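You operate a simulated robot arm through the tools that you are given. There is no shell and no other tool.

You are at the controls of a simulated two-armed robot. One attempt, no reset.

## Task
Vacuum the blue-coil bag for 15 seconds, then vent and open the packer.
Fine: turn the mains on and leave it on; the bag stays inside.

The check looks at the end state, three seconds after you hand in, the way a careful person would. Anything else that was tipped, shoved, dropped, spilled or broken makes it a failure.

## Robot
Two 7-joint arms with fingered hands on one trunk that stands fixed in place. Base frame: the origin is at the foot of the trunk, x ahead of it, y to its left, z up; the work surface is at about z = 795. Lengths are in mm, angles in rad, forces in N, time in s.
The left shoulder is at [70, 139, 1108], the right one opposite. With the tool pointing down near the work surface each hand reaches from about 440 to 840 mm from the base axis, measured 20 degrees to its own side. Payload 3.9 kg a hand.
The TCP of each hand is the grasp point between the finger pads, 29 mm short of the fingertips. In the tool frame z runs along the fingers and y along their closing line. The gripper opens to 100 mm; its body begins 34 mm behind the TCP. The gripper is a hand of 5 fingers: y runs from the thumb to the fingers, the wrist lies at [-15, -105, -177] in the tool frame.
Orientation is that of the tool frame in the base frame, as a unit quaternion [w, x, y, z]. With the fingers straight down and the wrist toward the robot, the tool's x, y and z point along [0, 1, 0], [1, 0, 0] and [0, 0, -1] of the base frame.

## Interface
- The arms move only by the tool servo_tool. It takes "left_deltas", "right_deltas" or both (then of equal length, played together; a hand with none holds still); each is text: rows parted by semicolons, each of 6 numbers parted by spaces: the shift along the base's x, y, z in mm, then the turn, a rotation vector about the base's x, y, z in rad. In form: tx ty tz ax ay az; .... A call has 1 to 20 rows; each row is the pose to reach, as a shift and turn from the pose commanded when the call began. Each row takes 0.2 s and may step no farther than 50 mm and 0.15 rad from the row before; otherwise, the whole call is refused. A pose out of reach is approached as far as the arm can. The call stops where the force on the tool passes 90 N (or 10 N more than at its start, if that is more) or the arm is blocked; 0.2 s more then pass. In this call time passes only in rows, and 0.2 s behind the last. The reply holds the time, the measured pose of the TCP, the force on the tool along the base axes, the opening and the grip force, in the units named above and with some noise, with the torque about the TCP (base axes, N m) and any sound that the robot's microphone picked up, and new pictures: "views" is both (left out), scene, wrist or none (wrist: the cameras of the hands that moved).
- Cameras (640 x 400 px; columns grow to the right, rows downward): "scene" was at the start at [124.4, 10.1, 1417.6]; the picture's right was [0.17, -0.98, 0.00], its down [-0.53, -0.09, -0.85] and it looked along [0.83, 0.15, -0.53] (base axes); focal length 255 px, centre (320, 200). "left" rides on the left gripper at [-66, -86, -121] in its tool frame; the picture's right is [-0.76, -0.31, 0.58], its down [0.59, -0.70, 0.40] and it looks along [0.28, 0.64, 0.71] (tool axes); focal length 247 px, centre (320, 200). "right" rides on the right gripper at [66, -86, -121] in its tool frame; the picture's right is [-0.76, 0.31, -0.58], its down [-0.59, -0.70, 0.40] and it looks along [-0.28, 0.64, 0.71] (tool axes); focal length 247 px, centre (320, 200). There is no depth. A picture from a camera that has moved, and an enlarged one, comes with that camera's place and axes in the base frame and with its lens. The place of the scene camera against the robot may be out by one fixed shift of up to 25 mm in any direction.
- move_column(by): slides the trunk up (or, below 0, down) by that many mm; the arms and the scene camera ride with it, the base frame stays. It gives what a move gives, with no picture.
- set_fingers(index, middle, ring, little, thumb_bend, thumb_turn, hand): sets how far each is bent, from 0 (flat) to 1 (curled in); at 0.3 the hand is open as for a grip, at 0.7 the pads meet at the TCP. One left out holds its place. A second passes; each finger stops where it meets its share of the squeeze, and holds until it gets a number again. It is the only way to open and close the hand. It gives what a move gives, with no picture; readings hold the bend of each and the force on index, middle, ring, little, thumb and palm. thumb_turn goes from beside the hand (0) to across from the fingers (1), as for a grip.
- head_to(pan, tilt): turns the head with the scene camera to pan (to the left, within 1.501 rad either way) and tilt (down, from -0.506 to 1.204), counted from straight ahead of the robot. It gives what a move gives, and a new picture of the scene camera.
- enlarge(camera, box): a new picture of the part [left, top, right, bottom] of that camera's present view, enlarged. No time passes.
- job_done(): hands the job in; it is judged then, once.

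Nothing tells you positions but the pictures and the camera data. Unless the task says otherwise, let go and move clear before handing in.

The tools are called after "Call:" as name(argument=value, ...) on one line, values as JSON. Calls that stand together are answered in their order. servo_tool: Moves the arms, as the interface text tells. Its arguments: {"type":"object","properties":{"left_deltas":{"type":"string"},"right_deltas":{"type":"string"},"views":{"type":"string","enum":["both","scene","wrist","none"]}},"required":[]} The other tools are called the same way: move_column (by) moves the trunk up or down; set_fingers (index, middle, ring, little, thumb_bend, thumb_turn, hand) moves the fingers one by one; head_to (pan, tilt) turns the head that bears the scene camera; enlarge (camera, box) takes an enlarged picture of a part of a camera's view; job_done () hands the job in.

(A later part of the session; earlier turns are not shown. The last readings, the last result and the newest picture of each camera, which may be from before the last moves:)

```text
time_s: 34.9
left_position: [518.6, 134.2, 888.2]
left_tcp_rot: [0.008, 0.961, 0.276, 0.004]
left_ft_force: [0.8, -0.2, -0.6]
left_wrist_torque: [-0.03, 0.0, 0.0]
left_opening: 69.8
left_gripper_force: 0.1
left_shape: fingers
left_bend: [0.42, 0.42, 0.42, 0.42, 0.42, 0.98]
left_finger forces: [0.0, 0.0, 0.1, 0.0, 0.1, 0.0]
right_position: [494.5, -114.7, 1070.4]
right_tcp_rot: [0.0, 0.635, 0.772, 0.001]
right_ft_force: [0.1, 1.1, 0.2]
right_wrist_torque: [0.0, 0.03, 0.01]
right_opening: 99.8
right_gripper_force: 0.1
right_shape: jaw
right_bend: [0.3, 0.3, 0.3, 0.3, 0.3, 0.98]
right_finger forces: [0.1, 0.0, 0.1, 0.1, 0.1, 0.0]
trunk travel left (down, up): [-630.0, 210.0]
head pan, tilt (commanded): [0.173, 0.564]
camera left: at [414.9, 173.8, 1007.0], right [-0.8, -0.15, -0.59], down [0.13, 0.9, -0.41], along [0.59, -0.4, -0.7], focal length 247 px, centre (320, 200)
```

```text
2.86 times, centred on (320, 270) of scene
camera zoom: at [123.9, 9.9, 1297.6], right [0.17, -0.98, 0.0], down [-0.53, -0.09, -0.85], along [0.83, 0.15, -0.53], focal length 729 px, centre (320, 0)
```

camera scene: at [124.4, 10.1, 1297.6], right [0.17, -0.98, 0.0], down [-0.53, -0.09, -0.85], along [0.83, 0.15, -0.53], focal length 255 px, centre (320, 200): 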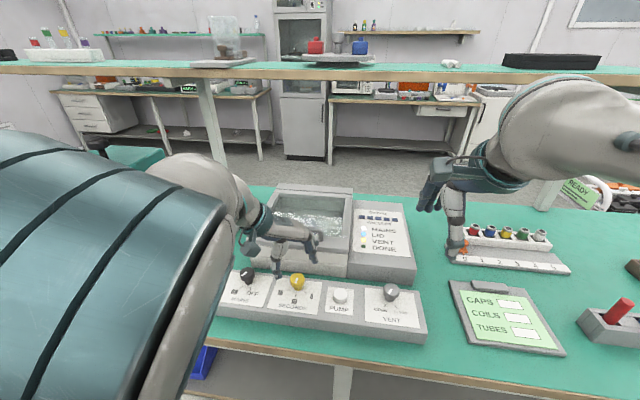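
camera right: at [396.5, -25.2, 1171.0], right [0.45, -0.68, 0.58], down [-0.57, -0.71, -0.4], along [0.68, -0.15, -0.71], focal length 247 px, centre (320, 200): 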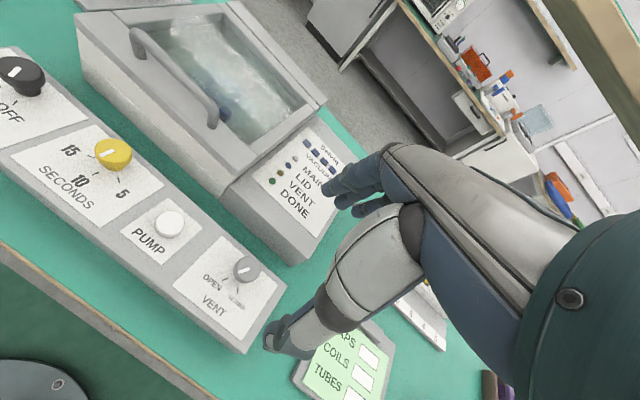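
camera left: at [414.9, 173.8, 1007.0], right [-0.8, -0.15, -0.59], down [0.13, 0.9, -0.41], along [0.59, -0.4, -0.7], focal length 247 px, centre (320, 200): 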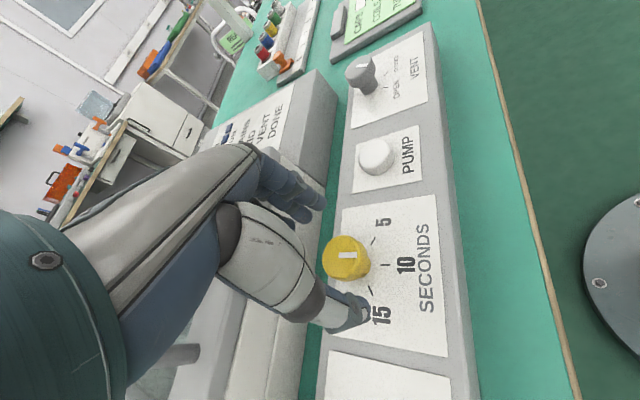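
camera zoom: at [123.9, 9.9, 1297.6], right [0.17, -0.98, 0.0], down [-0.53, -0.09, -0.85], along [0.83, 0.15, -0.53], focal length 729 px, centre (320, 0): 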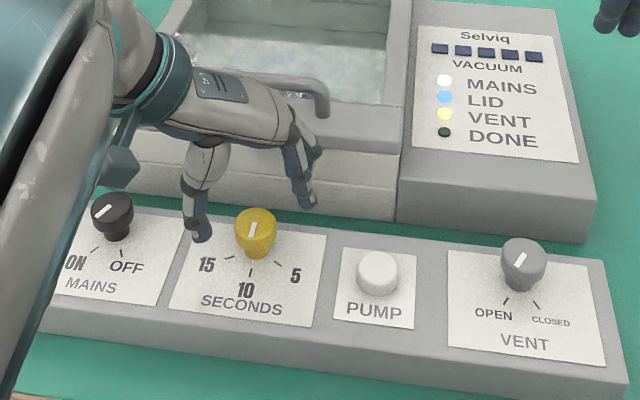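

Call:
servo_tool(left_deltas="0 0 -16 0 0 0; -1 0 -31 0 0 0; -1 0 -31 0 0 0", views="wrist")

Call:
enlarge(camera="left", box=[220, 140, 480, 380])

Call:
enlarge(camera="scene", box=[250, 210, 370, 310])

```text
time_s: 35.7
left_position: [519.2, 134.6, 864.6]
left_tcp_rot: [0.025, 0.959, 0.281, 0.006]
left_ft_force: [-0.2, 0.3, 0.0]
left_wrist_torque: [0.0, 0.0, -0.01]
left_opening: 69.8
left_gripper_force: 0.1
left_shape: fingers
left_bend: [0.42, 0.42, 0.42, 0.42, 0.42, 0.98]
left_finger forces: [0.1, 0.0, 0.1, 0.0, 0.1, 0.0]
right_position: [494.8, -113.3, 1069.7]
right_tcp_rot: [0.0, 0.635, 0.773, 0.001]
right_ft_force: [0.1, -0.1, -0.6]
right_wrist_torque: [-0.03, 0.01, 0.02]
right_opening: 99.8
right_gripper_force: 0.1
right_shape: jaw
right_bend: [0.3, 0.3, 0.3, 0.3, 0.3, 0.98]
right_finger forces: [0.1, 0.0, 0.0, 0.0, 0.1, 0.1]
trunk travel left (down, up): [-630.0, 210.0]
head pan, tilt (commanded): [0.173, 0.564]
camera left: at [414.5, 176.8, 980.7], right [-0.79, -0.18, -0.59], down [0.13, 0.89, -0.44], along [0.6, -0.42, -0.68], focal length 247 px, centre (320, 200)
```

left: 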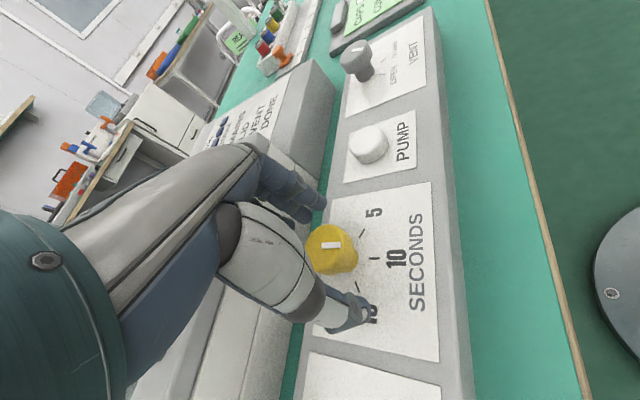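

```text
1.67 times, centred on (350, 260) of left
camera zoom: at [414.5, 176.8, 980.7], right [-0.79, -0.18, -0.59], down [0.13, 0.89, -0.44], along [0.6, -0.42, -0.68], focal length 412 px, centre (270, 100)
```

zoom: 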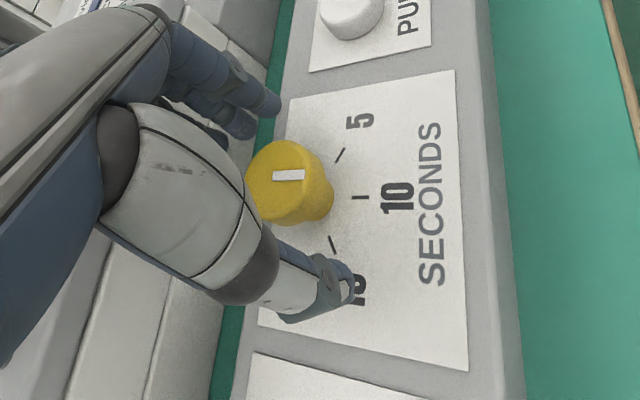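

```text
4.00 times, centred on (310, 260) of scene
camera zoom: at [124.2, 10.0, 1297.6], right [0.17, -0.98, 0.0], down [-0.53, -0.09, -0.85], along [0.83, 0.15, -0.53], focal length 1020 px, centre (360, -40)
```

zoom: 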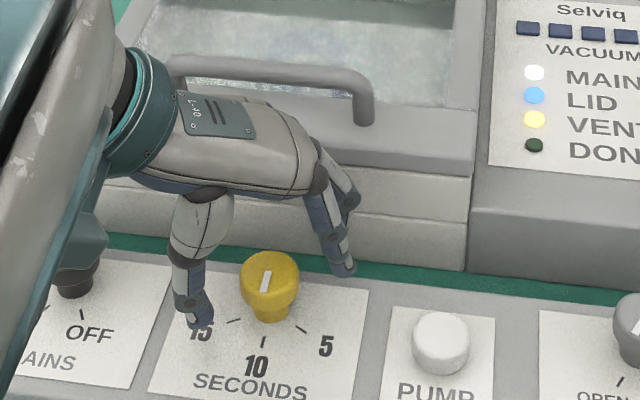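

Call:
servo_tool(left_deltas="0 0 0 0 0 -0.1; 0 0 0 0 0 -0.2; 0 0 0 0 0 -0.2", views="wrist")

Call:
enlarge(camera="left", box=[220, 140, 480, 380])

Call:
enlarge(camera="scene", box=[250, 210, 370, 310])

```text
time_s: 36.5
left_position: [517.6, 133.5, 857.0]
left_tcp_rot: [0.008, 0.984, 0.178, 0.004]
left_ft_force: [0.2, -0.2, -0.7]
left_wrist_torque: [0.0, 0.0, 0.0]
left_opening: 69.6
left_gripper_force: 0.2
left_shape: fingers
left_bend: [0.42, 0.42, 0.42, 0.42, 0.42, 0.98]
left_finger forces: [0.0, 0.1, 0.1, 0.0, 0.1, 0.0]
right_position: [494.9, -113.6, 1070.3]
right_tcp_rot: [0.001, 0.634, 0.773, 0.001]
right_ft_force: [0.0, 0.6, 0.5]
right_wrist_torque: [0.0, 0.05, 0.02]
right_opening: 100.1
right_gripper_force: 0.2
right_shape: jaw
right_bend: [0.3, 0.3, 0.3, 0.3, 0.3, 0.98]
right_finger forces: [0.0, 0.0, 0.0, 0.0, 0.0, 0.0]
trunk travel left (down, up): [-630.0, 210.0]
head pan, tilt (commanded): [0.173, 0.564]
camera left: at [423.6, 192.9, 975.8], right [-0.81, 0.01, -0.59], down [0.31, 0.86, -0.41], along [0.5, -0.51, -0.7], focal length 247 px, centre (320, 200)
```

left: 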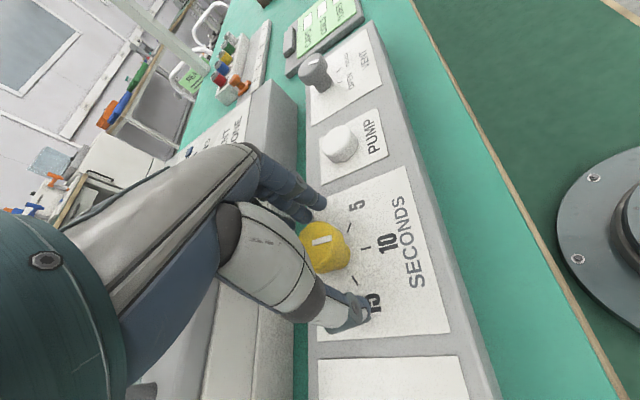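

```text
1.67 times, centred on (350, 260) of left
camera zoom: at [423.6, 192.9, 975.8], right [-0.81, 0.01, -0.59], down [0.31, 0.86, -0.41], along [0.5, -0.51, -0.7], focal length 412 px, centre (270, 100)
```

zoom: 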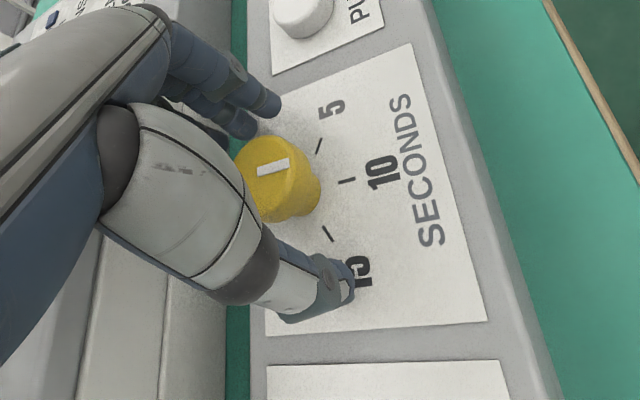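

```text
4.00 times, centred on (310, 260) of scene
camera zoom: at [124.1, 10.1, 1297.6], right [0.17, -0.98, 0.0], down [-0.53, -0.09, -0.85], along [0.83, 0.15, -0.53], focal length 1020 px, centre (360, -40)
```

zoom: 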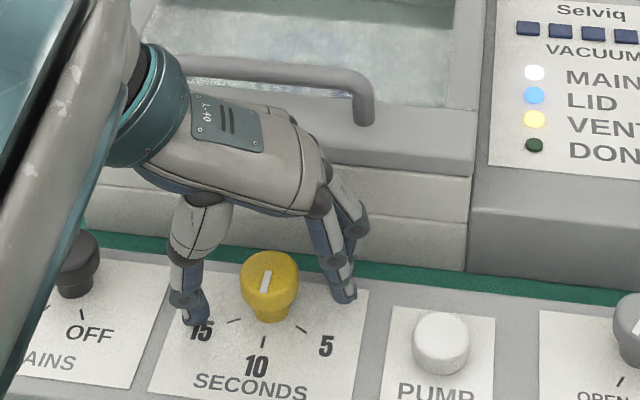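

The hand is centred on the seconds knob at (517.6, 133.5, 857). Now I'll grip it.

Call:
set_fingers(hand="left", index=0.75, middle=0.75, ring=0.68, little=0.65, thumb_bend=0.75)

Call:
enlarge(camera="left", box=[220, 140, 480, 380])

Call:
enlarge(camera="scene", box=[250, 210, 370, 310])

```text
time_s: 37.5
left_position: [517.5, 133.2, 854.9]
left_tcp_rot: [0.008, 0.984, 0.179, 0.002]
left_ft_force: [8.0, -5.8, 1.0]
left_wrist_torque: [-0.08, -0.07, 0.03]
left_opening: 21.5
left_gripper_force: 16.1
left_shape: fingers
left_bend: [0.59, 0.64, 0.68, 0.65, 0.65, 0.97]
left_finger forces: [10.7, 10.8, 0.0, 0.0, 11.2, 0.1]
right_position: [495.9, -114.8, 1069.0]
right_tcp_rot: [-0.001, 0.635, 0.772, 0.001]
right_ft_force: [0.0, 0.6, -0.1]
right_wrist_torque: [-0.03, -0.01, 0.0]
right_opening: 99.9
right_gripper_force: 0.1
right_shape: jaw
right_bend: [0.3, 0.3, 0.3, 0.3, 0.3, 0.98]
right_finger forces: [0.0, 0.0, 0.0, 0.0, 0.0, 0.0]
trunk travel left (down, up): [-630.0, 210.0]
head pan, tilt (commanded): [0.173, 0.564]
```

```text
1.67 times, centred on (350, 260) of left
camera zoom: at [425.0, 192.1, 973.8], right [-0.81, 0.01, -0.58], down [0.31, 0.86, -0.41], along [0.5, -0.51, -0.7], focal length 412 px, centre (270, 100)
```

zoom: 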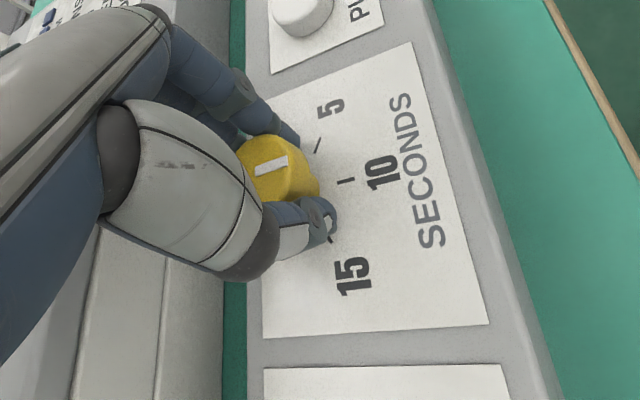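

```text
4.00 times, centred on (310, 260) of scene
camera zoom: at [125.7, 9.0, 1297.5], right [0.17, -0.98, 0.0], down [-0.53, -0.09, -0.84], along [0.83, 0.15, -0.54], focal length 1020 px, centre (360, -40)
```

zoom: 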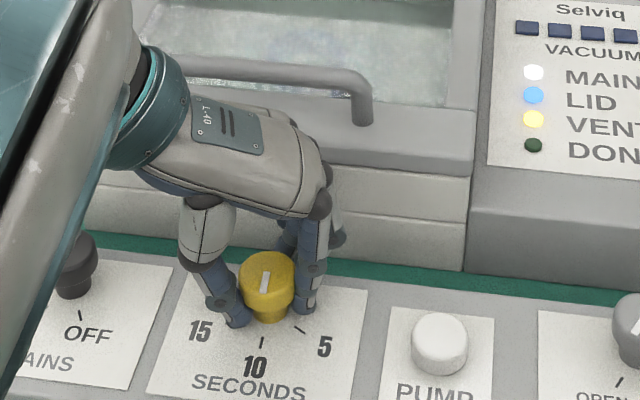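

Grip is good. I'll turn it clockwise toward 15 in stages.

Call:
servo_tool(left_deltas="0 0 0 0 0 -0.1; 0 0 0 0 0 -0.2; 0 0 0 0 0 -0.3; 0 0 0 0 0 -0.4; 0 0 0 0 0 -0.5; 0 0 0 0 0 -0.6", views="both")

Call:
enlarge(camera="scene", box=[250, 210, 370, 310])

```text
time_s: 38.9
left_position: [516.5, 132.6, 852.6]
left_tcp_rot: [0.002, 0.992, -0.125, 0.0]
left_ft_force: [2.8, -3.3, -5.9]
left_wrist_torque: [-0.01, -0.03, -0.03]
left_opening: 18.6
left_gripper_force: 15.6
left_shape: fingers
left_bend: [0.6, 0.64, 0.68, 0.65, 0.66, 0.96]
left_finger forces: [8.8, 9.3, 0.1, 0.0, 13.0, 0.0]
right_position: [495.5, -114.0, 1069.6]
right_tcp_rot: [-0.001, 0.635, 0.773, 0.0]
right_ft_force: [0.5, 0.1, -1.0]
right_wrist_torque: [0.01, 0.03, 0.03]
right_opening: 99.9
right_gripper_force: 0.1
right_shape: jaw
right_bend: [0.3, 0.3, 0.3, 0.3, 0.3, 0.98]
right_finger forces: [0.1, 0.0, 0.0, 0.0, 0.0, 0.1]
trunk travel left (down, up): [-630.0, 210.0]
head pan, tilt (commanded): [0.173, 0.564]
camera scene: at [125.4, 9.7, 1297.4], right [0.17, -0.98, 0.0], down [-0.53, -0.09, -0.84], along [0.83, 0.15, -0.53], focal length 255 px, centre (320, 200)
camera left: at [473.0, 232.4, 972.5], right [-0.66, 0.48, -0.58], down [0.74, 0.53, -0.4], along [0.12, -0.69, -0.71], focal length 247 px, centre (320, 200)
```

scene: 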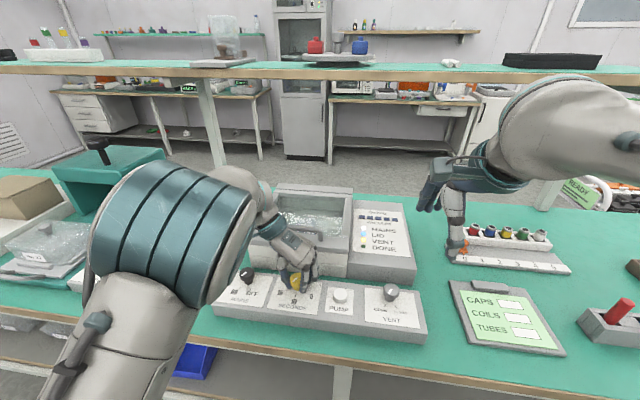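
left: 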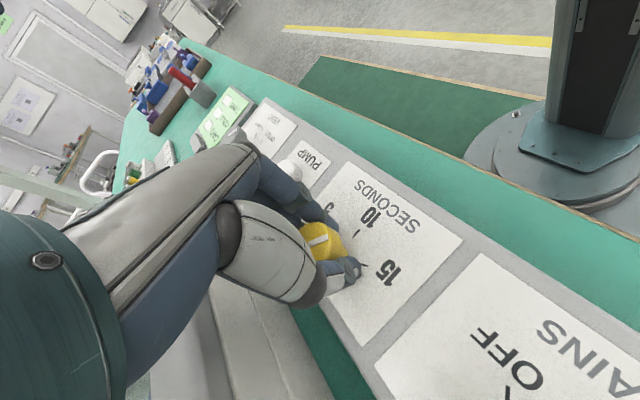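

```text
4.00 times, centred on (310, 260) of scene
camera zoom: at [125.4, 9.7, 1297.4], right [0.17, -0.98, 0.0], down [-0.53, -0.09, -0.84], along [0.83, 0.15, -0.53], focal length 1020 px, centre (360, -40)
```

zoom: 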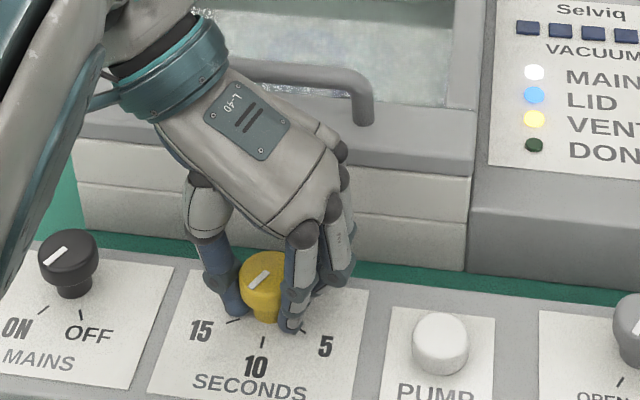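

Call:
servo_tool(left_deltas="0 0 1 0 0 -0.1; 0 0 2 0 0 -0.2; 0 0 2 0 0 -0.28", views="both")

Call:
enlarge(camera="scene", box=[240, 190, 360, 310])

Call:
enlarge(camera="left", box=[240, 140, 480, 360])

```text
time_s: 39.7
left_position: [516.3, 132.8, 853.3]
left_tcp_rot: [0.002, 0.965, -0.262, -0.001]
left_ft_force: [-4.7, -2.3, -19.4]
left_wrist_torque: [0.02, 0.03, 0.02]
left_opening: 19.8
left_gripper_force: 17.2
left_shape: fingers
left_bend: [0.6, 0.64, 0.68, 0.65, 0.67, 0.95]
left_finger forces: [10.6, 10.0, 0.1, 0.0, 13.7, 0.1]
right_position: [496.7, -115.2, 1068.8]
right_tcp_rot: [0.0, 0.635, 0.773, 0.0]
right_ft_force: [0.3, 0.2, -0.9]
right_wrist_torque: [-0.02, -0.02, -0.01]
right_opening: 100.0
right_gripper_force: 0.0
right_shape: jaw
right_bend: [0.3, 0.3, 0.3, 0.3, 0.3, 0.98]
right_finger forces: [0.1, 0.0, 0.1, 0.1, 0.0, 0.0]
trunk travel left (down, up): [-630.0, 210.0]
head pan, tilt (commanded): [0.173, 0.564]
camera scene: at [125.9, 10.0, 1297.2], right [0.17, -0.98, 0.0], down [-0.53, -0.09, -0.84], along [0.83, 0.15, -0.54], focal length 255 px, centre (320, 200)
camera left: at [503.0, 240.4, 973.7], right [-0.5, 0.64, -0.58], down [0.86, 0.31, -0.4], along [-0.08, -0.7, -0.71], focal length 247 px, centre (320, 200)
```

scene: 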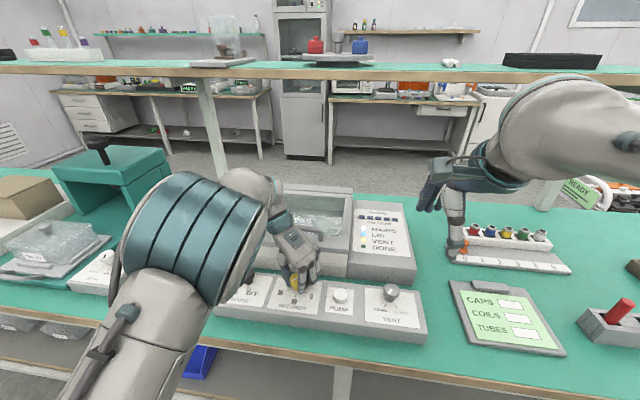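
left: 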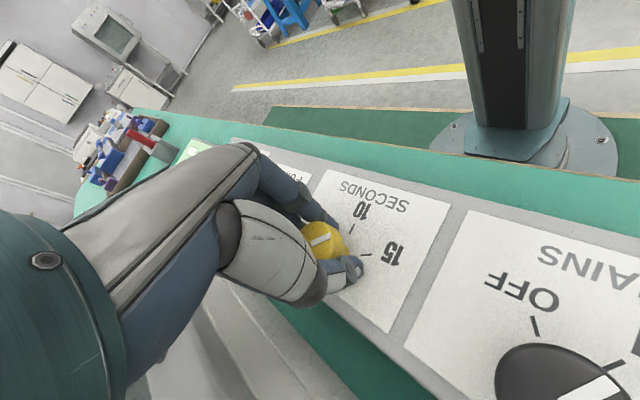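

```text
3.33 times, centred on (300, 250) of scene
camera zoom: at [125.9, 10.0, 1297.2], right [0.17, -0.98, 0.0], down [-0.53, -0.09, -0.84], along [0.83, 0.15, -0.54], focal length 850 px, centre (387, 33)
```

zoom: 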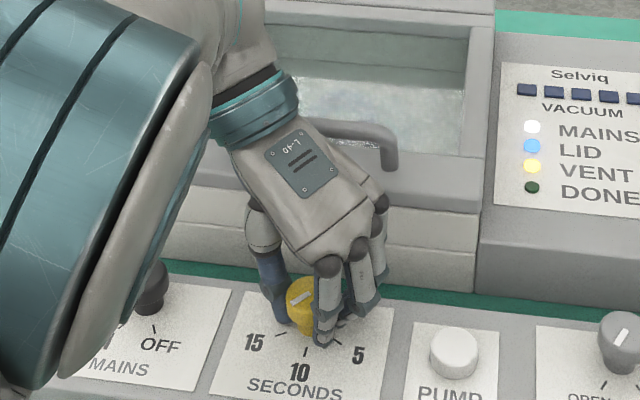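

```text
1.82 times, centred on (360, 250) of left
camera zoom: at [503.0, 240.4, 973.7], right [-0.5, 0.64, -0.58], down [0.86, 0.31, -0.4], along [-0.08, -0.7, -0.71], focal length 449 px, centre (247, 109)
```

zoom: 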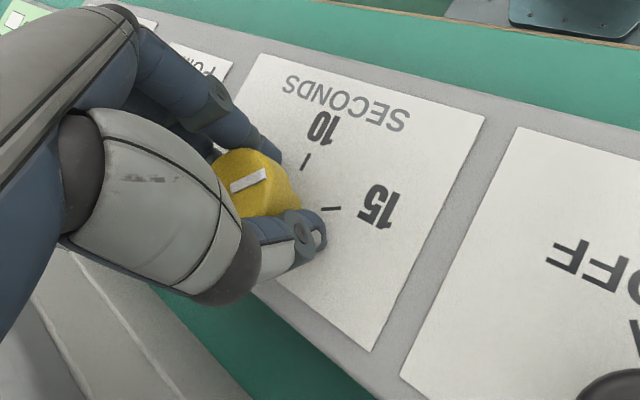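

Call:
servo_tool(left_deltas="0 0 -1 0 0 -0.09; 0 0 -1.5 0 0 -0.18", views="wrist")

Call:
enlarge(camera="left", box=[240, 140, 480, 360])

Call:
enlarge(camera="scene", box=[240, 190, 360, 310])

```text
time_s: 40.3
left_position: [517.7, 134.5, 853.5]
left_tcp_rot: [0.013, 0.948, -0.318, 0.007]
left_ft_force: [-7.9, -8.7, -21.5]
left_wrist_torque: [-0.05, 0.07, -0.02]
left_opening: 19.6
left_gripper_force: 18.2
left_shape: fingers
left_bend: [0.58, 0.64, 0.68, 0.65, 0.67, 0.95]
left_finger forces: [12.1, 11.9, 0.0, 0.0, 12.0, 0.1]
right_position: [496.4, -115.4, 1070.1]
right_tcp_rot: [0.0, 0.635, 0.773, 0.0]
right_ft_force: [0.2, -0.1, 0.4]
right_wrist_torque: [-0.03, 0.01, 0.01]
right_opening: 99.7
right_gripper_force: 0.0
right_shape: jaw
right_bend: [0.3, 0.3, 0.3, 0.3, 0.3, 0.98]
right_finger forces: [0.0, 0.1, 0.0, 0.1, 0.0, 0.1]
trunk travel left (down, up): [-630.0, 210.0]
head pan, tilt (commanded): [0.173, 0.564]
camera left: at [515.8, 246.2, 971.4], right [-0.42, 0.68, -0.6], down [0.9, 0.19, -0.4], along [-0.16, -0.7, -0.69], focal length 247 px, centre (320, 200)
```

left: 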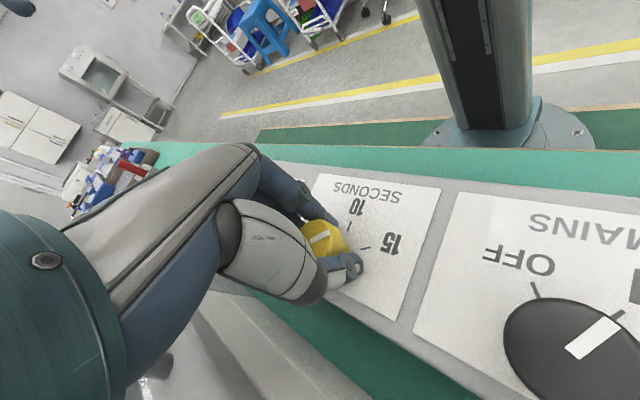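

```text
1.82 times, centred on (360, 250) of left
camera zoom: at [515.8, 246.2, 971.4], right [-0.42, 0.68, -0.6], down [0.9, 0.19, -0.4], along [-0.16, -0.7, -0.69], focal length 449 px, centre (247, 109)
```

zoom: 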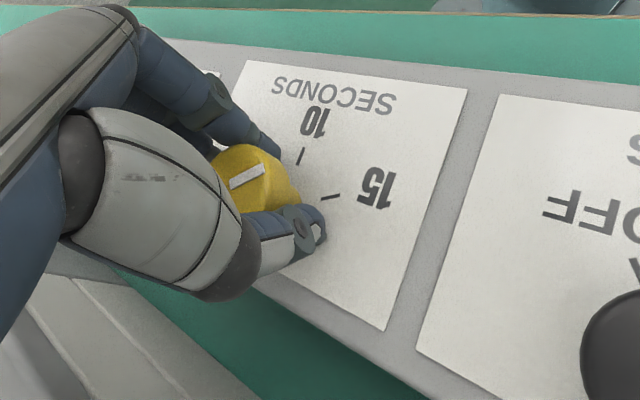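

```text
3.33 times, centred on (300, 250) of scene
camera zoom: at [125.4, 9.9, 1297.4], right [0.17, -0.98, 0.0], down [-0.53, -0.09, -0.84], along [0.83, 0.15, -0.53], focal length 850 px, centre (387, 33)
```

zoom: 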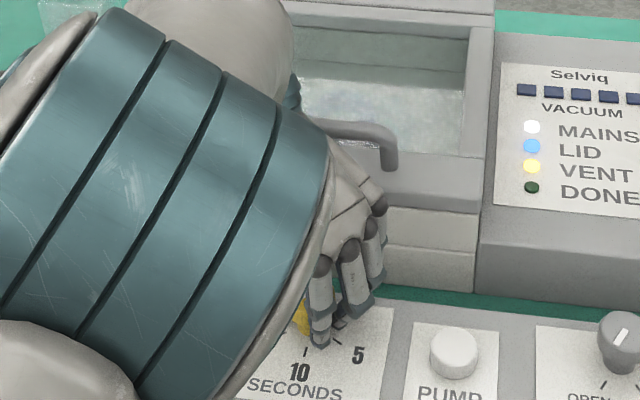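

The arm reached its limit with the mark near 15. I'll release, rise and look at where the mark stands.

Call:
set_fingers(hand="left", index=0.42, middle=0.42, ring=0.42, little=0.42, thumb_bend=0.42)

Call:
servo_tool(left_deltas="0 0 20 0 0 0; 0 0 45 0 0 0; 0 0 45 0 0 0.1; 0 0 45 0 0 0.2", views="both")

Call:
enlarge(camera="left", box=[280, 160, 480, 340])

Call:
enlarge(camera="scene", box=[240, 210, 360, 310])

```text
time_s: 41.3
left_position: [517.2, 138.7, 853.4]
left_tcp_rot: [0.01, 0.949, -0.315, 0.005]
left_ft_force: [0.0, 0.4, 0.7]
left_wrist_torque: [-0.01, -0.02, 0.01]
left_opening: 69.5
left_gripper_force: 0.0
left_shape: fingers
left_bend: [0.42, 0.42, 0.42, 0.42, 0.42, 0.97]
left_finger forces: [0.0, 0.0, 0.0, 0.0, 0.0, 0.0]
right_position: [494.9, -113.6, 1070.0]
right_tcp_rot: [0.001, 0.634, 0.773, 0.001]
right_ft_force: [0.0, 0.5, -0.4]
right_wrist_torque: [0.01, 0.0, 0.01]
right_opening: 100.0
right_gripper_force: 0.0
right_shape: jaw
right_bend: [0.3, 0.3, 0.3, 0.3, 0.3, 0.98]
right_finger forces: [0.0, 0.1, 0.0, 0.0, 0.2, 0.1]
trunk travel left (down, up): [-630.0, 210.0]
head pan, tilt (commanded): [0.173, 0.564]
```

```text
time_s: 42.3
left_position: [516.2, 142.8, 891.9]
left_tcp_rot: [0.014, 0.971, -0.237, -0.006]
left_ft_force: [-0.6, -0.3, 0.0]
left_wrist_torque: [0.0, 0.0, 0.0]
left_opening: 69.6
left_gripper_force: 0.0
left_shape: fingers
left_bend: [0.42, 0.42, 0.42, 0.42, 0.42, 0.98]
left_finger forces: [0.0, 0.1, 0.1, 0.0, 0.0, 0.0]
left hand out of reach, approached as far as the arm can: row 1, 2, 3
right_position: [493.8, -112.5, 1070.8]
right_tcp_rot: [0.0, 0.635, 0.773, 0.0]
right_ft_force: [-1.1, -0.6, 0.2]
right_wrist_torque: [0.02, 0.0, -0.03]
right_opening: 99.9
right_gripper_force: 0.0
right_shape: jaw
right_bend: [0.3, 0.3, 0.3, 0.3, 0.3, 0.98]
right_finger forces: [0.1, 0.1, 0.0, 0.0, 0.0, 0.0]
trunk travel left (down, up): [-630.0, 210.0]
head pan, tilt (commanded): [0.173, 0.564]
camera scene: at [123.8, 11.2, 1297.6], right [0.17, -0.98, 0.0], down [-0.53, -0.09, -0.85], along [0.83, 0.15, -0.53], focal length 255 px, centre (320, 200)
camera left: at [498.6, 252.4, 1010.3], right [-0.54, 0.61, -0.58], down [0.84, 0.34, -0.42], along [-0.06, -0.72, -0.69], focal length 247 px, centre (320, 200)
```

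scene: 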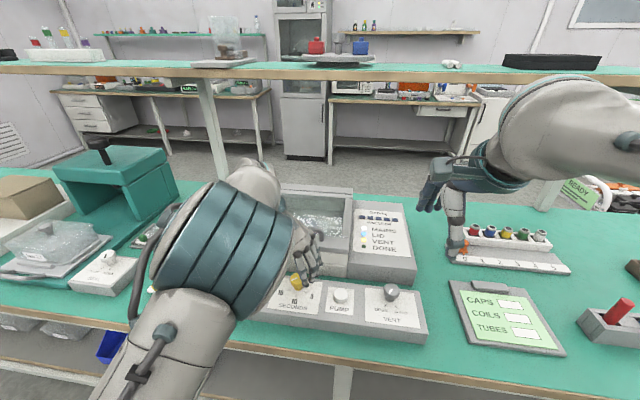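
left: 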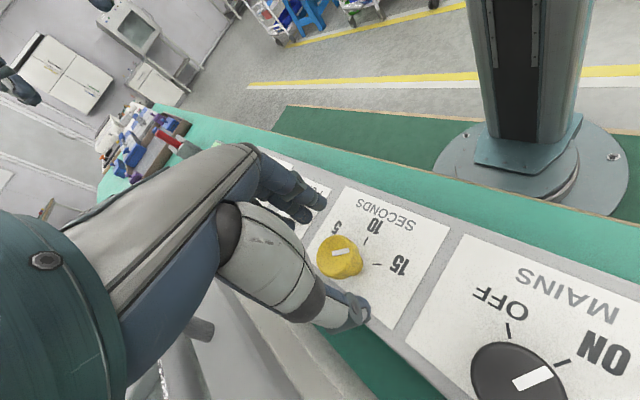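

```text
2.22 times, centred on (380, 250) of left
camera zoom: at [498.6, 252.4, 1010.3], right [-0.54, 0.61, -0.58], down [0.84, 0.34, -0.42], along [-0.06, -0.72, -0.69], focal length 549 px, centre (187, 89)
```

zoom: 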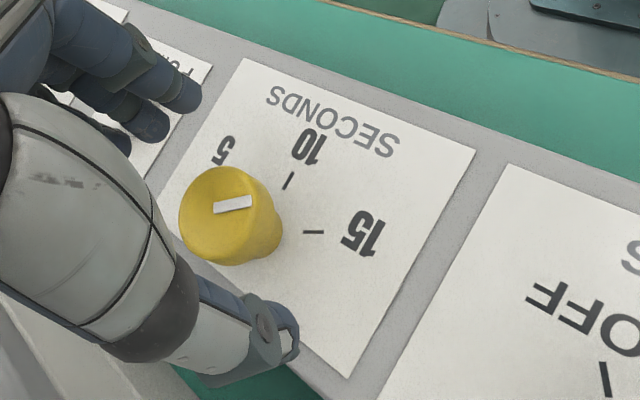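

```text
4.00 times, centred on (300, 260) of scene
camera zoom: at [123.8, 11.2, 1297.6], right [0.17, -0.98, 0.0], down [-0.53, -0.09, -0.85], along [0.83, 0.15, -0.53], focal length 1020 px, centre (400, -40)
```

zoom: 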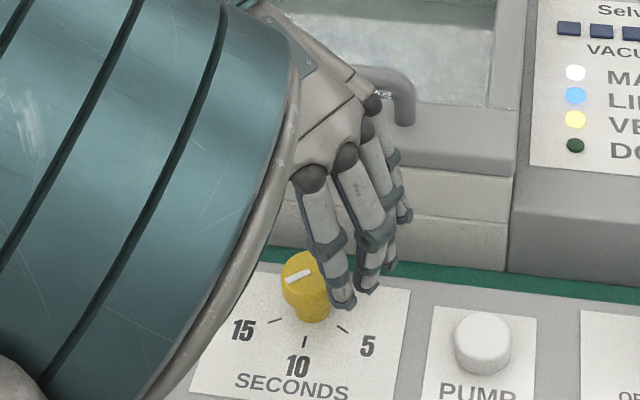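

The mark stands about 9° short of 15. I'll turn the hand back, grip again and give it a small final turn.

Call:
servo_tool(left_deltas="0 0 20 0 0 0.13; 0 0 20 0 0 0.26; 0 0 20 0 0 0.39; 0 0 20 0 0 0.52; 0 0 20 0 0 0.65; 0 0 20 0 0 0.78; 0 0 20 0 0 0.78", views="both")

Call:
enlarge(camera="left", box=[220, 140, 480, 380])

```text
time_s: 43.2
left_position: [503.1, 145.1, 854.5]
left_tcp_rot: [0.022, 0.996, -0.037, -0.074]
left_ft_force: [-0.2, -1.3, 9.1]
left_wrist_torque: [0.32, -0.02, -0.03]
left_opening: 68.5
left_gripper_force: 3.7
left_shape: fingers
left_bend: [0.42, 0.42, 0.42, 0.42, 0.42, 0.98]
left_finger forces: [0.1, 0.0, 0.1, 0.0, 8.3, 0.1]
right_position: [494.1, -114.0, 1070.8]
right_tcp_rot: [0.0, 0.635, 0.772, 0.0]
right_ft_force: [-0.3, -0.7, 0.6]
right_wrist_torque: [-0.02, 0.03, 0.0]
right_opening: 99.7
right_gripper_force: 0.2
right_shape: jaw
right_bend: [0.3, 0.3, 0.3, 0.3, 0.3, 0.98]
right_finger forces: [0.0, 0.1, 0.1, 0.0, 0.0, 0.0]
trunk travel left (down, up): [-630.0, 210.0]
head pan, tilt (commanded): [0.173, 0.564]
stopped in row 4 (left hand): the arm was blocked; the commanded pose is now the measured one
camera scene: at [123.4, 10.0, 1297.8], right [0.17, -0.98, 0.0], down [-0.53, -0.09, -0.85], along [0.83, 0.15, -0.53], focal length 255 px, centre (320, 200)
camera left: at [462.0, 240.1, 979.1], right [-0.81, 0.34, -0.47], down [0.57, 0.64, -0.51], along [0.13, -0.69, -0.71], focal length 247 px, centre (320, 200)
```

scene: 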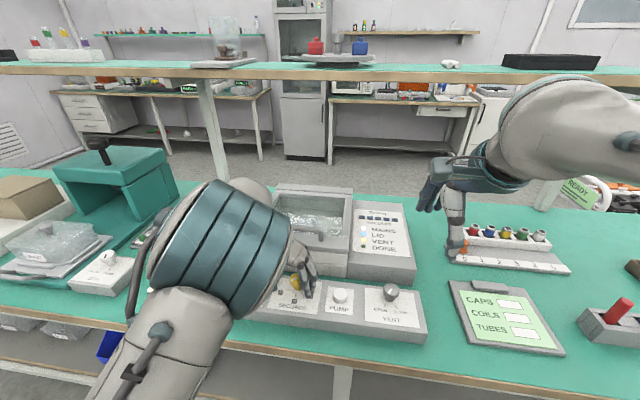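
left: 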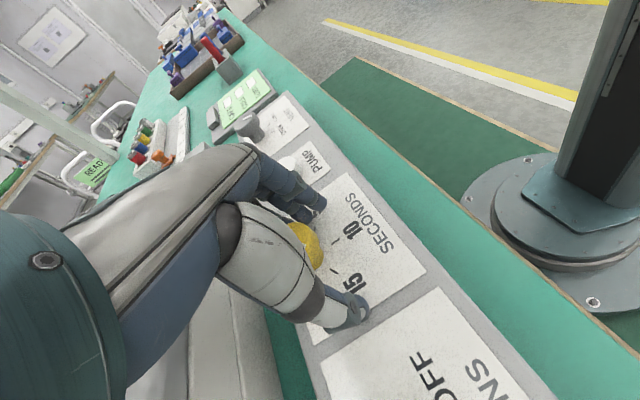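

```text
1.67 times, centred on (350, 260) of left
camera zoom: at [462.0, 240.1, 979.1], right [-0.81, 0.34, -0.47], down [0.57, 0.64, -0.51], along [0.13, -0.69, -0.71], focal length 412 px, centre (270, 100)
```

zoom: 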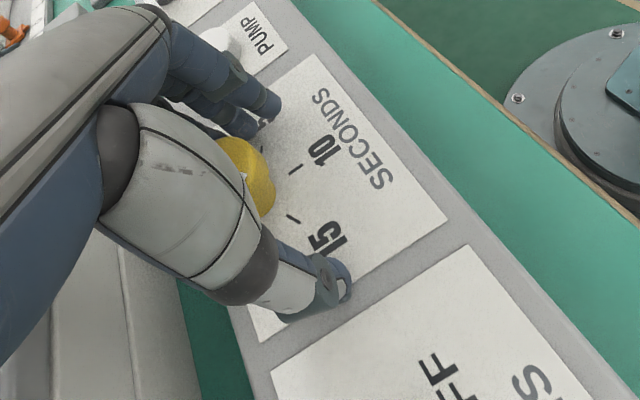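

The arm sagged as it turned back and the thumb touched the panel lightly. I'll lift straight up in small steps.

Call:
servo_tool(left_deltas="0 0 8 0 0 0; 0 0 16 0 0 0; 0 0 24 0 0 0", views="scene")

```text
time_s: 44.0
left_position: [502.7, 143.5, 875.7]
left_tcp_rot: [0.019, 0.996, -0.039, -0.076]
left_ft_force: [-0.4, 0.0, -0.3]
left_wrist_torque: [0.02, 0.02, 0.03]
left_opening: 69.4
left_gripper_force: 0.1
left_shape: fingers
left_bend: [0.42, 0.42, 0.42, 0.42, 0.42, 0.98]
left_finger forces: [0.1, 0.1, 0.0, 0.0, 0.0, 0.0]
right_position: [494.9, -114.6, 1069.7]
right_tcp_rot: [0.0, 0.635, 0.773, 0.0]
right_ft_force: [-0.3, 0.8, -0.3]
right_wrist_torque: [-0.05, -0.01, -0.02]
right_opening: 99.4
right_gripper_force: 0.0
right_shape: jaw
right_bend: [0.3, 0.3, 0.3, 0.3, 0.3, 0.98]
right_finger forces: [0.0, 0.0, 0.0, 0.1, 0.0, 0.0]
trunk travel left (down, up): [-630.0, 210.0]
head pan, tilt (commanded): [0.173, 0.564]
camera scene: at [124.4, 10.2, 1297.5], right [0.17, -0.98, 0.0], down [-0.53, -0.09, -0.85], along [0.83, 0.15, -0.53], focal length 255 px, centre (320, 200)
```

scene: 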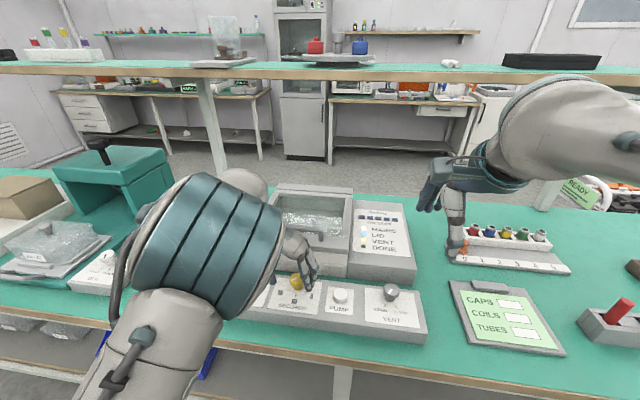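

Call:
servo_tool(left_deltas="0 5 40 0 0 0; 0 10 80 0 0 0; 0 30 115 0 0 0; 0 60 140 0 0 0; 0 90 165 0 0 0; 0 120 190 0 0 0; 0 150 200 0 0 0", views="scene")

```text
time_s: 45.6
left_position: [503.6, 159.6, 964.9]
left_tcp_rot: [0.018, 0.996, -0.041, -0.074]
left_ft_force: [0.0, 0.0, 0.2]
left_wrist_torque: [-0.04, 0.01, 0.0]
left_opening: 69.7
left_gripper_force: 0.0
left_shape: fingers
left_bend: [0.42, 0.42, 0.42, 0.42, 0.42, 0.98]
left_finger forces: [0.0, 0.1, 0.0, 0.0, 0.0, 0.0]
left hand out of reach, approached as far as the arm can: row 3, 4, 5, 6, 7
right_position: [494.8, -113.1, 1068.6]
right_tcp_rot: [0.0, 0.635, 0.773, 0.0]
right_ft_force: [-0.5, 0.4, 0.4]
right_wrist_torque: [0.0, 0.01, 0.03]
right_opening: 99.9
right_gripper_force: 0.0
right_shape: jaw
right_bend: [0.3, 0.3, 0.3, 0.3, 0.3, 0.98]
right_finger forces: [0.1, 0.0, 0.0, 0.0, 0.0, 0.0]
trunk travel left (down, up): [-630.0, 210.0]
head pan, tilt (commanded): [0.173, 0.564]
camera scene: at [124.4, 10.1, 1297.6], right [0.17, -0.98, 0.0], down [-0.53, -0.09, -0.85], along [0.83, 0.15, -0.53], focal length 255 px, centre (320, 200)
```

scene: 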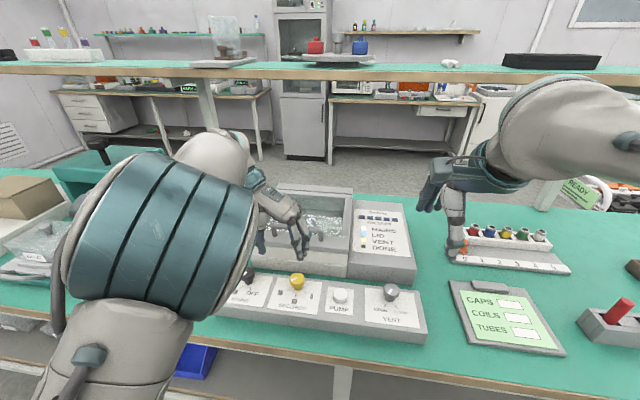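

Call:
servo_tool(left_deltas="0 -30 0 0.015 -0.075 0; 0 -60 0 0.03 -0.149 0; 0 -60 0 0.03 -0.149 0", views="none")

Call:
servo_tool(left_deltas="0 0 0 0 0 0.1; 0 0 0 0 0 0.2; 0 0 0 0 0 0.3; 0 0 0 0 0 0.4; 0 0 0 0 0 0.4", views="scene")

```text
time_s: 46.4
left_position: [506.2, 110.0, 970.7]
left_tcp_rot: [0.02, 0.999, -0.026, -0.001]
left_ft_force: [-0.1, 0.0, 0.0]
left_wrist_torque: [-0.02, -0.02, -0.02]
left_opening: 69.7
left_gripper_force: 0.2
left_shape: fingers
left_bend: [0.42, 0.42, 0.42, 0.42, 0.42, 0.98]
left_finger forces: [0.1, 0.0, 0.1, 0.0, 0.0, 0.1]
right_position: [495.8, -114.3, 1069.9]
right_tcp_rot: [0.0, 0.634, 0.773, 0.0]
right_ft_force: [-0.2, -0.3, 0.5]
right_wrist_torque: [-0.04, 0.0, 0.01]
right_opening: 99.8
right_gripper_force: 0.1
right_shape: jaw
right_bend: [0.3, 0.3, 0.3, 0.3, 0.3, 0.98]
right_finger forces: [0.0, 0.0, 0.0, 0.0, 0.0, 0.0]
trunk travel left (down, up): [-630.0, 210.0]
head pan, tilt (commanded): [0.173, 0.564]
```

```text
time_s: 47.6
left_position: [503.5, 104.8, 970.5]
left_tcp_rot: [0.014, 0.986, 0.166, -0.004]
left_ft_force: [-1.0, 0.5, -1.0]
left_wrist_torque: [0.0, -0.02, 0.0]
left_opening: 69.8
left_gripper_force: 0.0
left_shape: fingers
left_bend: [0.42, 0.42, 0.42, 0.42, 0.42, 0.98]
left_finger forces: [0.1, 0.1, 0.0, 0.0, 0.1, 0.1]
right_position: [494.5, -113.8, 1070.4]
right_tcp_rot: [0.0, 0.635, 0.773, 0.0]
right_ft_force: [0.8, -0.7, 0.4]
right_wrist_torque: [-0.03, -0.01, 0.02]
right_opening: 99.9
right_gripper_force: 0.0
right_shape: jaw
right_bend: [0.3, 0.3, 0.3, 0.3, 0.3, 0.98]
right_finger forces: [0.0, 0.0, 0.0, 0.0, 0.1, 0.0]
trunk travel left (down, up): [-630.0, 210.0]
head pan, tilt (commanded): [0.173, 0.564]
camera scene: at [124.7, 10.1, 1297.5], right [0.17, -0.98, 0.0], down [-0.53, -0.09, -0.85], along [0.83, 0.15, -0.53], focal length 255 px, centre (320, 200)
```

scene: 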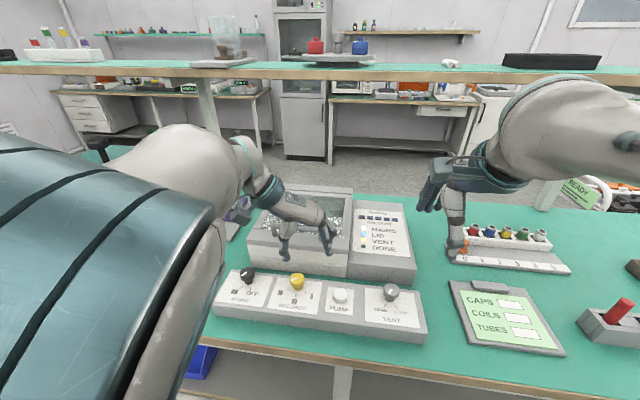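

The left arm is well-posed again at yaw -1.24. I'll go back over the seconds knob for the small final turn.

Call:
servo_tool(left_deltas="5 10 -20 0 0 0; 10 20 -45 0 0 0; 14 29 -75 0 0 0; 14 29 -80 0 0 0", views="both")

Call:
enlarge(camera="left", box=[220, 140, 480, 380])

Call:
enlarge(camera="scene", box=[240, 210, 360, 310])

```text
time_s: 48.6
left_position: [517.7, 131.2, 901.3]
left_tcp_rot: [0.024, 0.986, 0.168, 0.005]
left_ft_force: [0.1, -0.6, -1.0]
left_wrist_torque: [0.0, -0.03, -0.01]
left_opening: 69.4
left_gripper_force: 0.0
left_shape: fingers
left_bend: [0.42, 0.42, 0.42, 0.42, 0.42, 0.98]
left_finger forces: [0.0, 0.0, 0.0, 0.0, 0.0, 0.1]
right_position: [494.7, -113.9, 1069.9]
right_tcp_rot: [0.0, 0.634, 0.773, 0.002]
right_ft_force: [-1.2, -0.1, 0.8]
right_wrist_torque: [0.0, 0.03, 0.03]
right_opening: 99.7
right_gripper_force: 0.1
right_shape: jaw
right_bend: [0.3, 0.3, 0.3, 0.3, 0.3, 0.98]
right_finger forces: [0.0, 0.0, 0.0, 0.0, 0.0, 0.0]
trunk travel left (down, up): [-630.0, 210.0]
head pan, tilt (commanded): [0.173, 0.564]
camera scene: at [124.1, 10.0, 1297.6], right [0.17, -0.98, 0.0], down [-0.53, -0.09, -0.85], along [0.83, 0.15, -0.53], focal length 255 px, centre (320, 200)
camera left: at [425.2, 196.0, 1017.5], right [-0.8, 0.01, -0.6], down [0.33, 0.84, -0.43], along [0.49, -0.55, -0.68], focal length 247 px, centre (320, 200)
```

scene: 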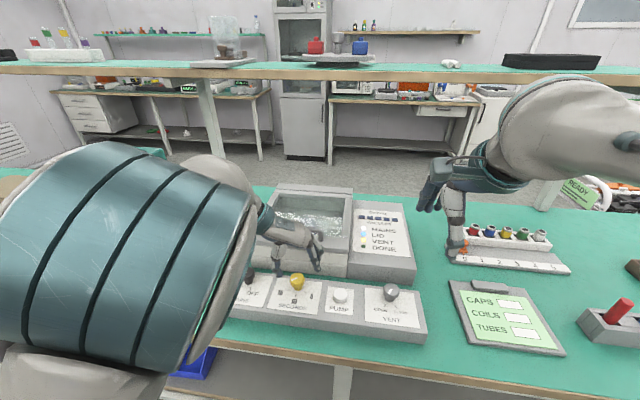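
left: 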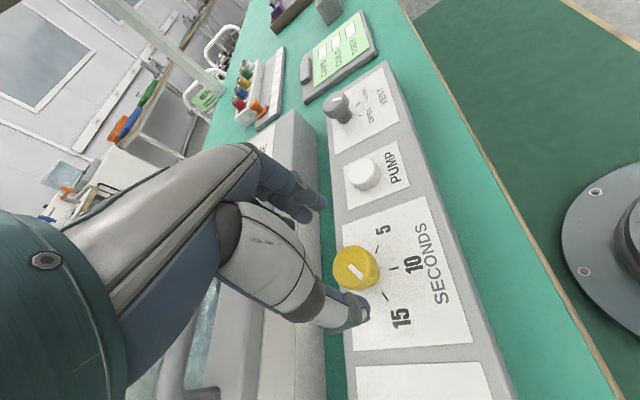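

```text
1.67 times, centred on (350, 260) of left
camera zoom: at [425.2, 196.0, 1017.5], right [-0.8, 0.01, -0.6], down [0.33, 0.84, -0.43], along [0.49, -0.55, -0.68], focal length 412 px, centre (270, 100)
```

zoom: 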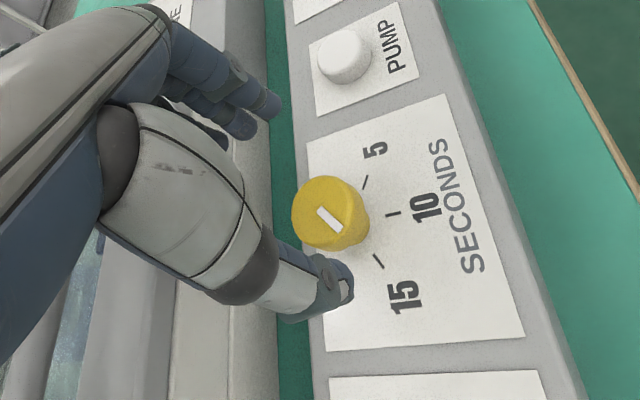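

```text
4.00 times, centred on (300, 260) of scene
camera zoom: at [124.1, 10.0, 1297.6], right [0.17, -0.98, 0.0], down [-0.53, -0.09, -0.85], along [0.83, 0.15, -0.53], focal length 1020 px, centre (400, -40)
```

zoom: 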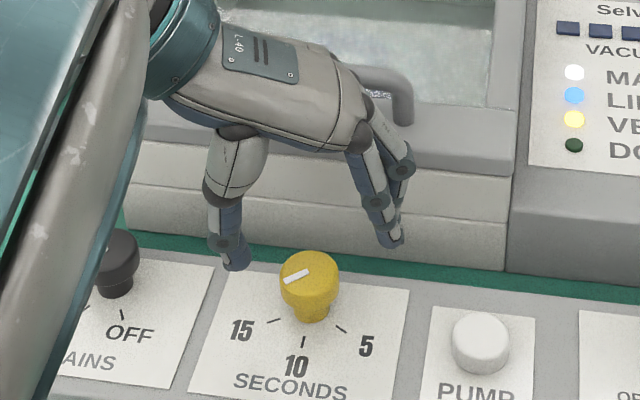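

Call:
servo_tool(left_deltas="0 0 0 0 0 -0.1; 0 1 0 0 0 -0.2; 0 2 -5 0 0 -0.25; 0 2 -5 0 0 -0.25", views="wrist")

Call:
enlarge(camera="left", box=[220, 140, 480, 380])

```text
time_s: 49.6
left_position: [515.2, 130.4, 882.7]
left_tcp_rot: [0.0, 0.999, 0.035, 0.0]
left_ft_force: [0.8, 0.4, 0.6]
left_wrist_torque: [0.01, 0.01, 0.0]
left_opening: 69.4
left_gripper_force: 0.0
left_shape: fingers
left_bend: [0.42, 0.42, 0.42, 0.42, 0.42, 0.98]
left_finger forces: [0.0, 0.0, 0.1, 0.1, 0.0, 0.0]
right_position: [495.3, -113.2, 1070.2]
right_tcp_rot: [0.0, 0.636, 0.772, 0.001]
right_ft_force: [-0.5, 0.1, 0.7]
right_wrist_torque: [-0.03, -0.01, 0.01]
right_opening: 99.6
right_gripper_force: 0.0
right_shape: jaw
right_bend: [0.3, 0.3, 0.3, 0.3, 0.3, 0.98]
right_finger forces: [0.0, 0.0, 0.0, 0.1, 0.0, 0.1]
trunk travel left (down, up): [-630.0, 210.0]
head pan, tilt (commanded): [0.173, 0.564]
camera left: at [443.3, 211.3, 1003.8], right [-0.78, 0.25, -0.58], down [0.54, 0.74, -0.4], along [0.33, -0.62, -0.71], focal length 247 px, centre (320, 200)
```

left: 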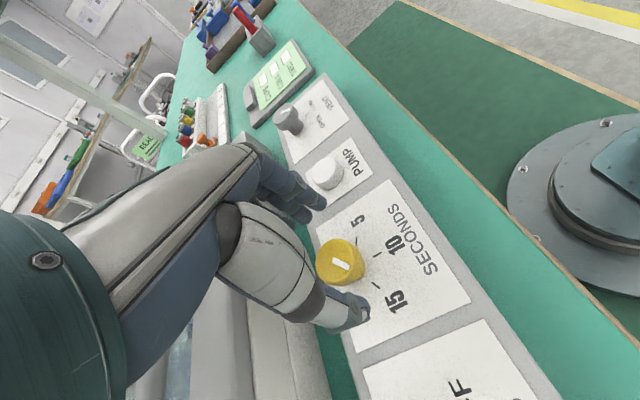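

```text
1.67 times, centred on (350, 260) of left
camera zoom: at [443.3, 211.3, 1003.8], right [-0.78, 0.25, -0.58], down [0.54, 0.74, -0.4], along [0.33, -0.62, -0.71], focal length 412 px, centre (270, 100)
```

zoom: 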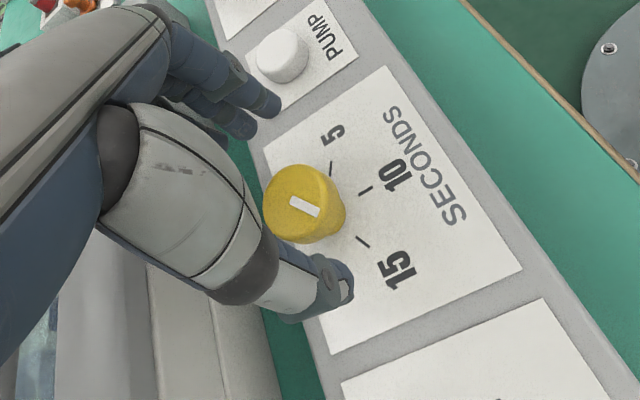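

Call:
servo_tool(left_deltas="2.3 3.3 0 0 0 0; 2.3 3.3 -13 0 0 0; 2.3 3.3 -26 0 0 0; 2.3 3.3 -26 0 0 0", views="wrist")

Call:
enlarge(camera="left", box=[220, 140, 480, 380])

Call:
enlarge(camera="scene", box=[240, 210, 360, 310])

```text
time_s: 50.6
left_position: [518.1, 134.7, 859.9]
left_tcp_rot: [0.006, 0.999, 0.038, 0.001]
left_ft_force: [-0.1, -0.2, 0.5]
left_wrist_torque: [-0.01, 0.01, -0.02]
left_opening: 69.5
left_gripper_force: 0.1
left_shape: fingers
left_bend: [0.42, 0.42, 0.42, 0.42, 0.42, 0.98]
left_finger forces: [0.0, 0.0, 0.1, 0.0, 0.0, 0.0]
right_position: [495.2, -113.2, 1069.5]
right_tcp_rot: [0.0, 0.634, 0.773, 0.001]
right_ft_force: [0.1, 0.4, 0.3]
right_wrist_torque: [-0.02, -0.04, 0.01]
right_opening: 100.1
right_gripper_force: 0.1
right_shape: jaw
right_bend: [0.3, 0.3, 0.3, 0.3, 0.3, 0.98]
right_finger forces: [0.1, 0.0, 0.0, 0.0, 0.0, 0.1]
trunk travel left (down, up): [-630.0, 210.0]
head pan, tilt (commanded): [0.173, 0.564]
camera left: at [445.2, 217.1, 979.0], right [-0.78, 0.24, -0.58], down [0.53, 0.74, -0.41], along [0.33, -0.63, -0.7], focal length 247 px, centre (320, 200)
```

left: 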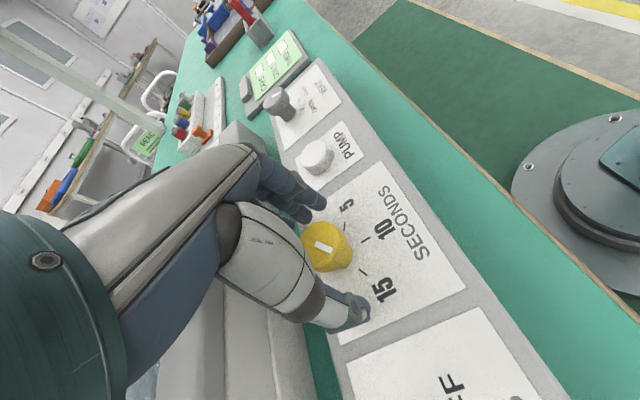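

```text
1.67 times, centred on (350, 260) of left
camera zoom: at [445.2, 217.1, 979.0], right [-0.78, 0.24, -0.58], down [0.53, 0.74, -0.41], along [0.33, -0.63, -0.7], focal length 412 px, centre (270, 100)
```

zoom: 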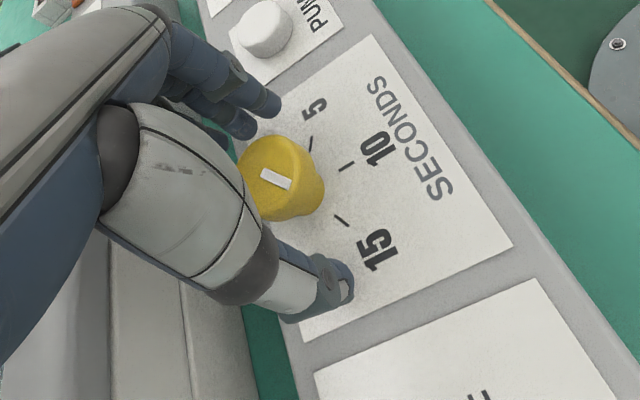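

```text
4.00 times, centred on (300, 260) of scene
camera zoom: at [124.2, 10.1, 1297.6], right [0.17, -0.98, 0.0], down [-0.53, -0.09, -0.85], along [0.83, 0.15, -0.53], focal length 1020 px, centre (400, -40)
```

zoom: 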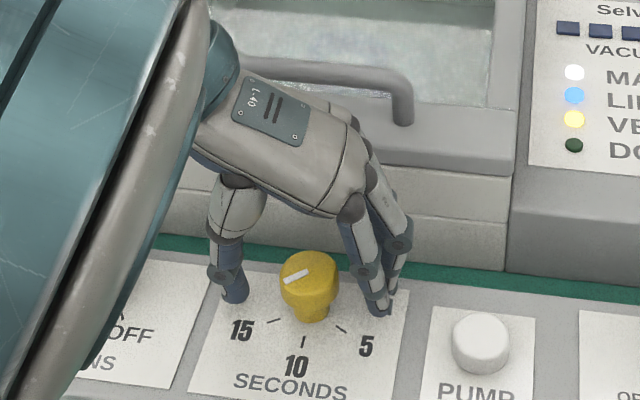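

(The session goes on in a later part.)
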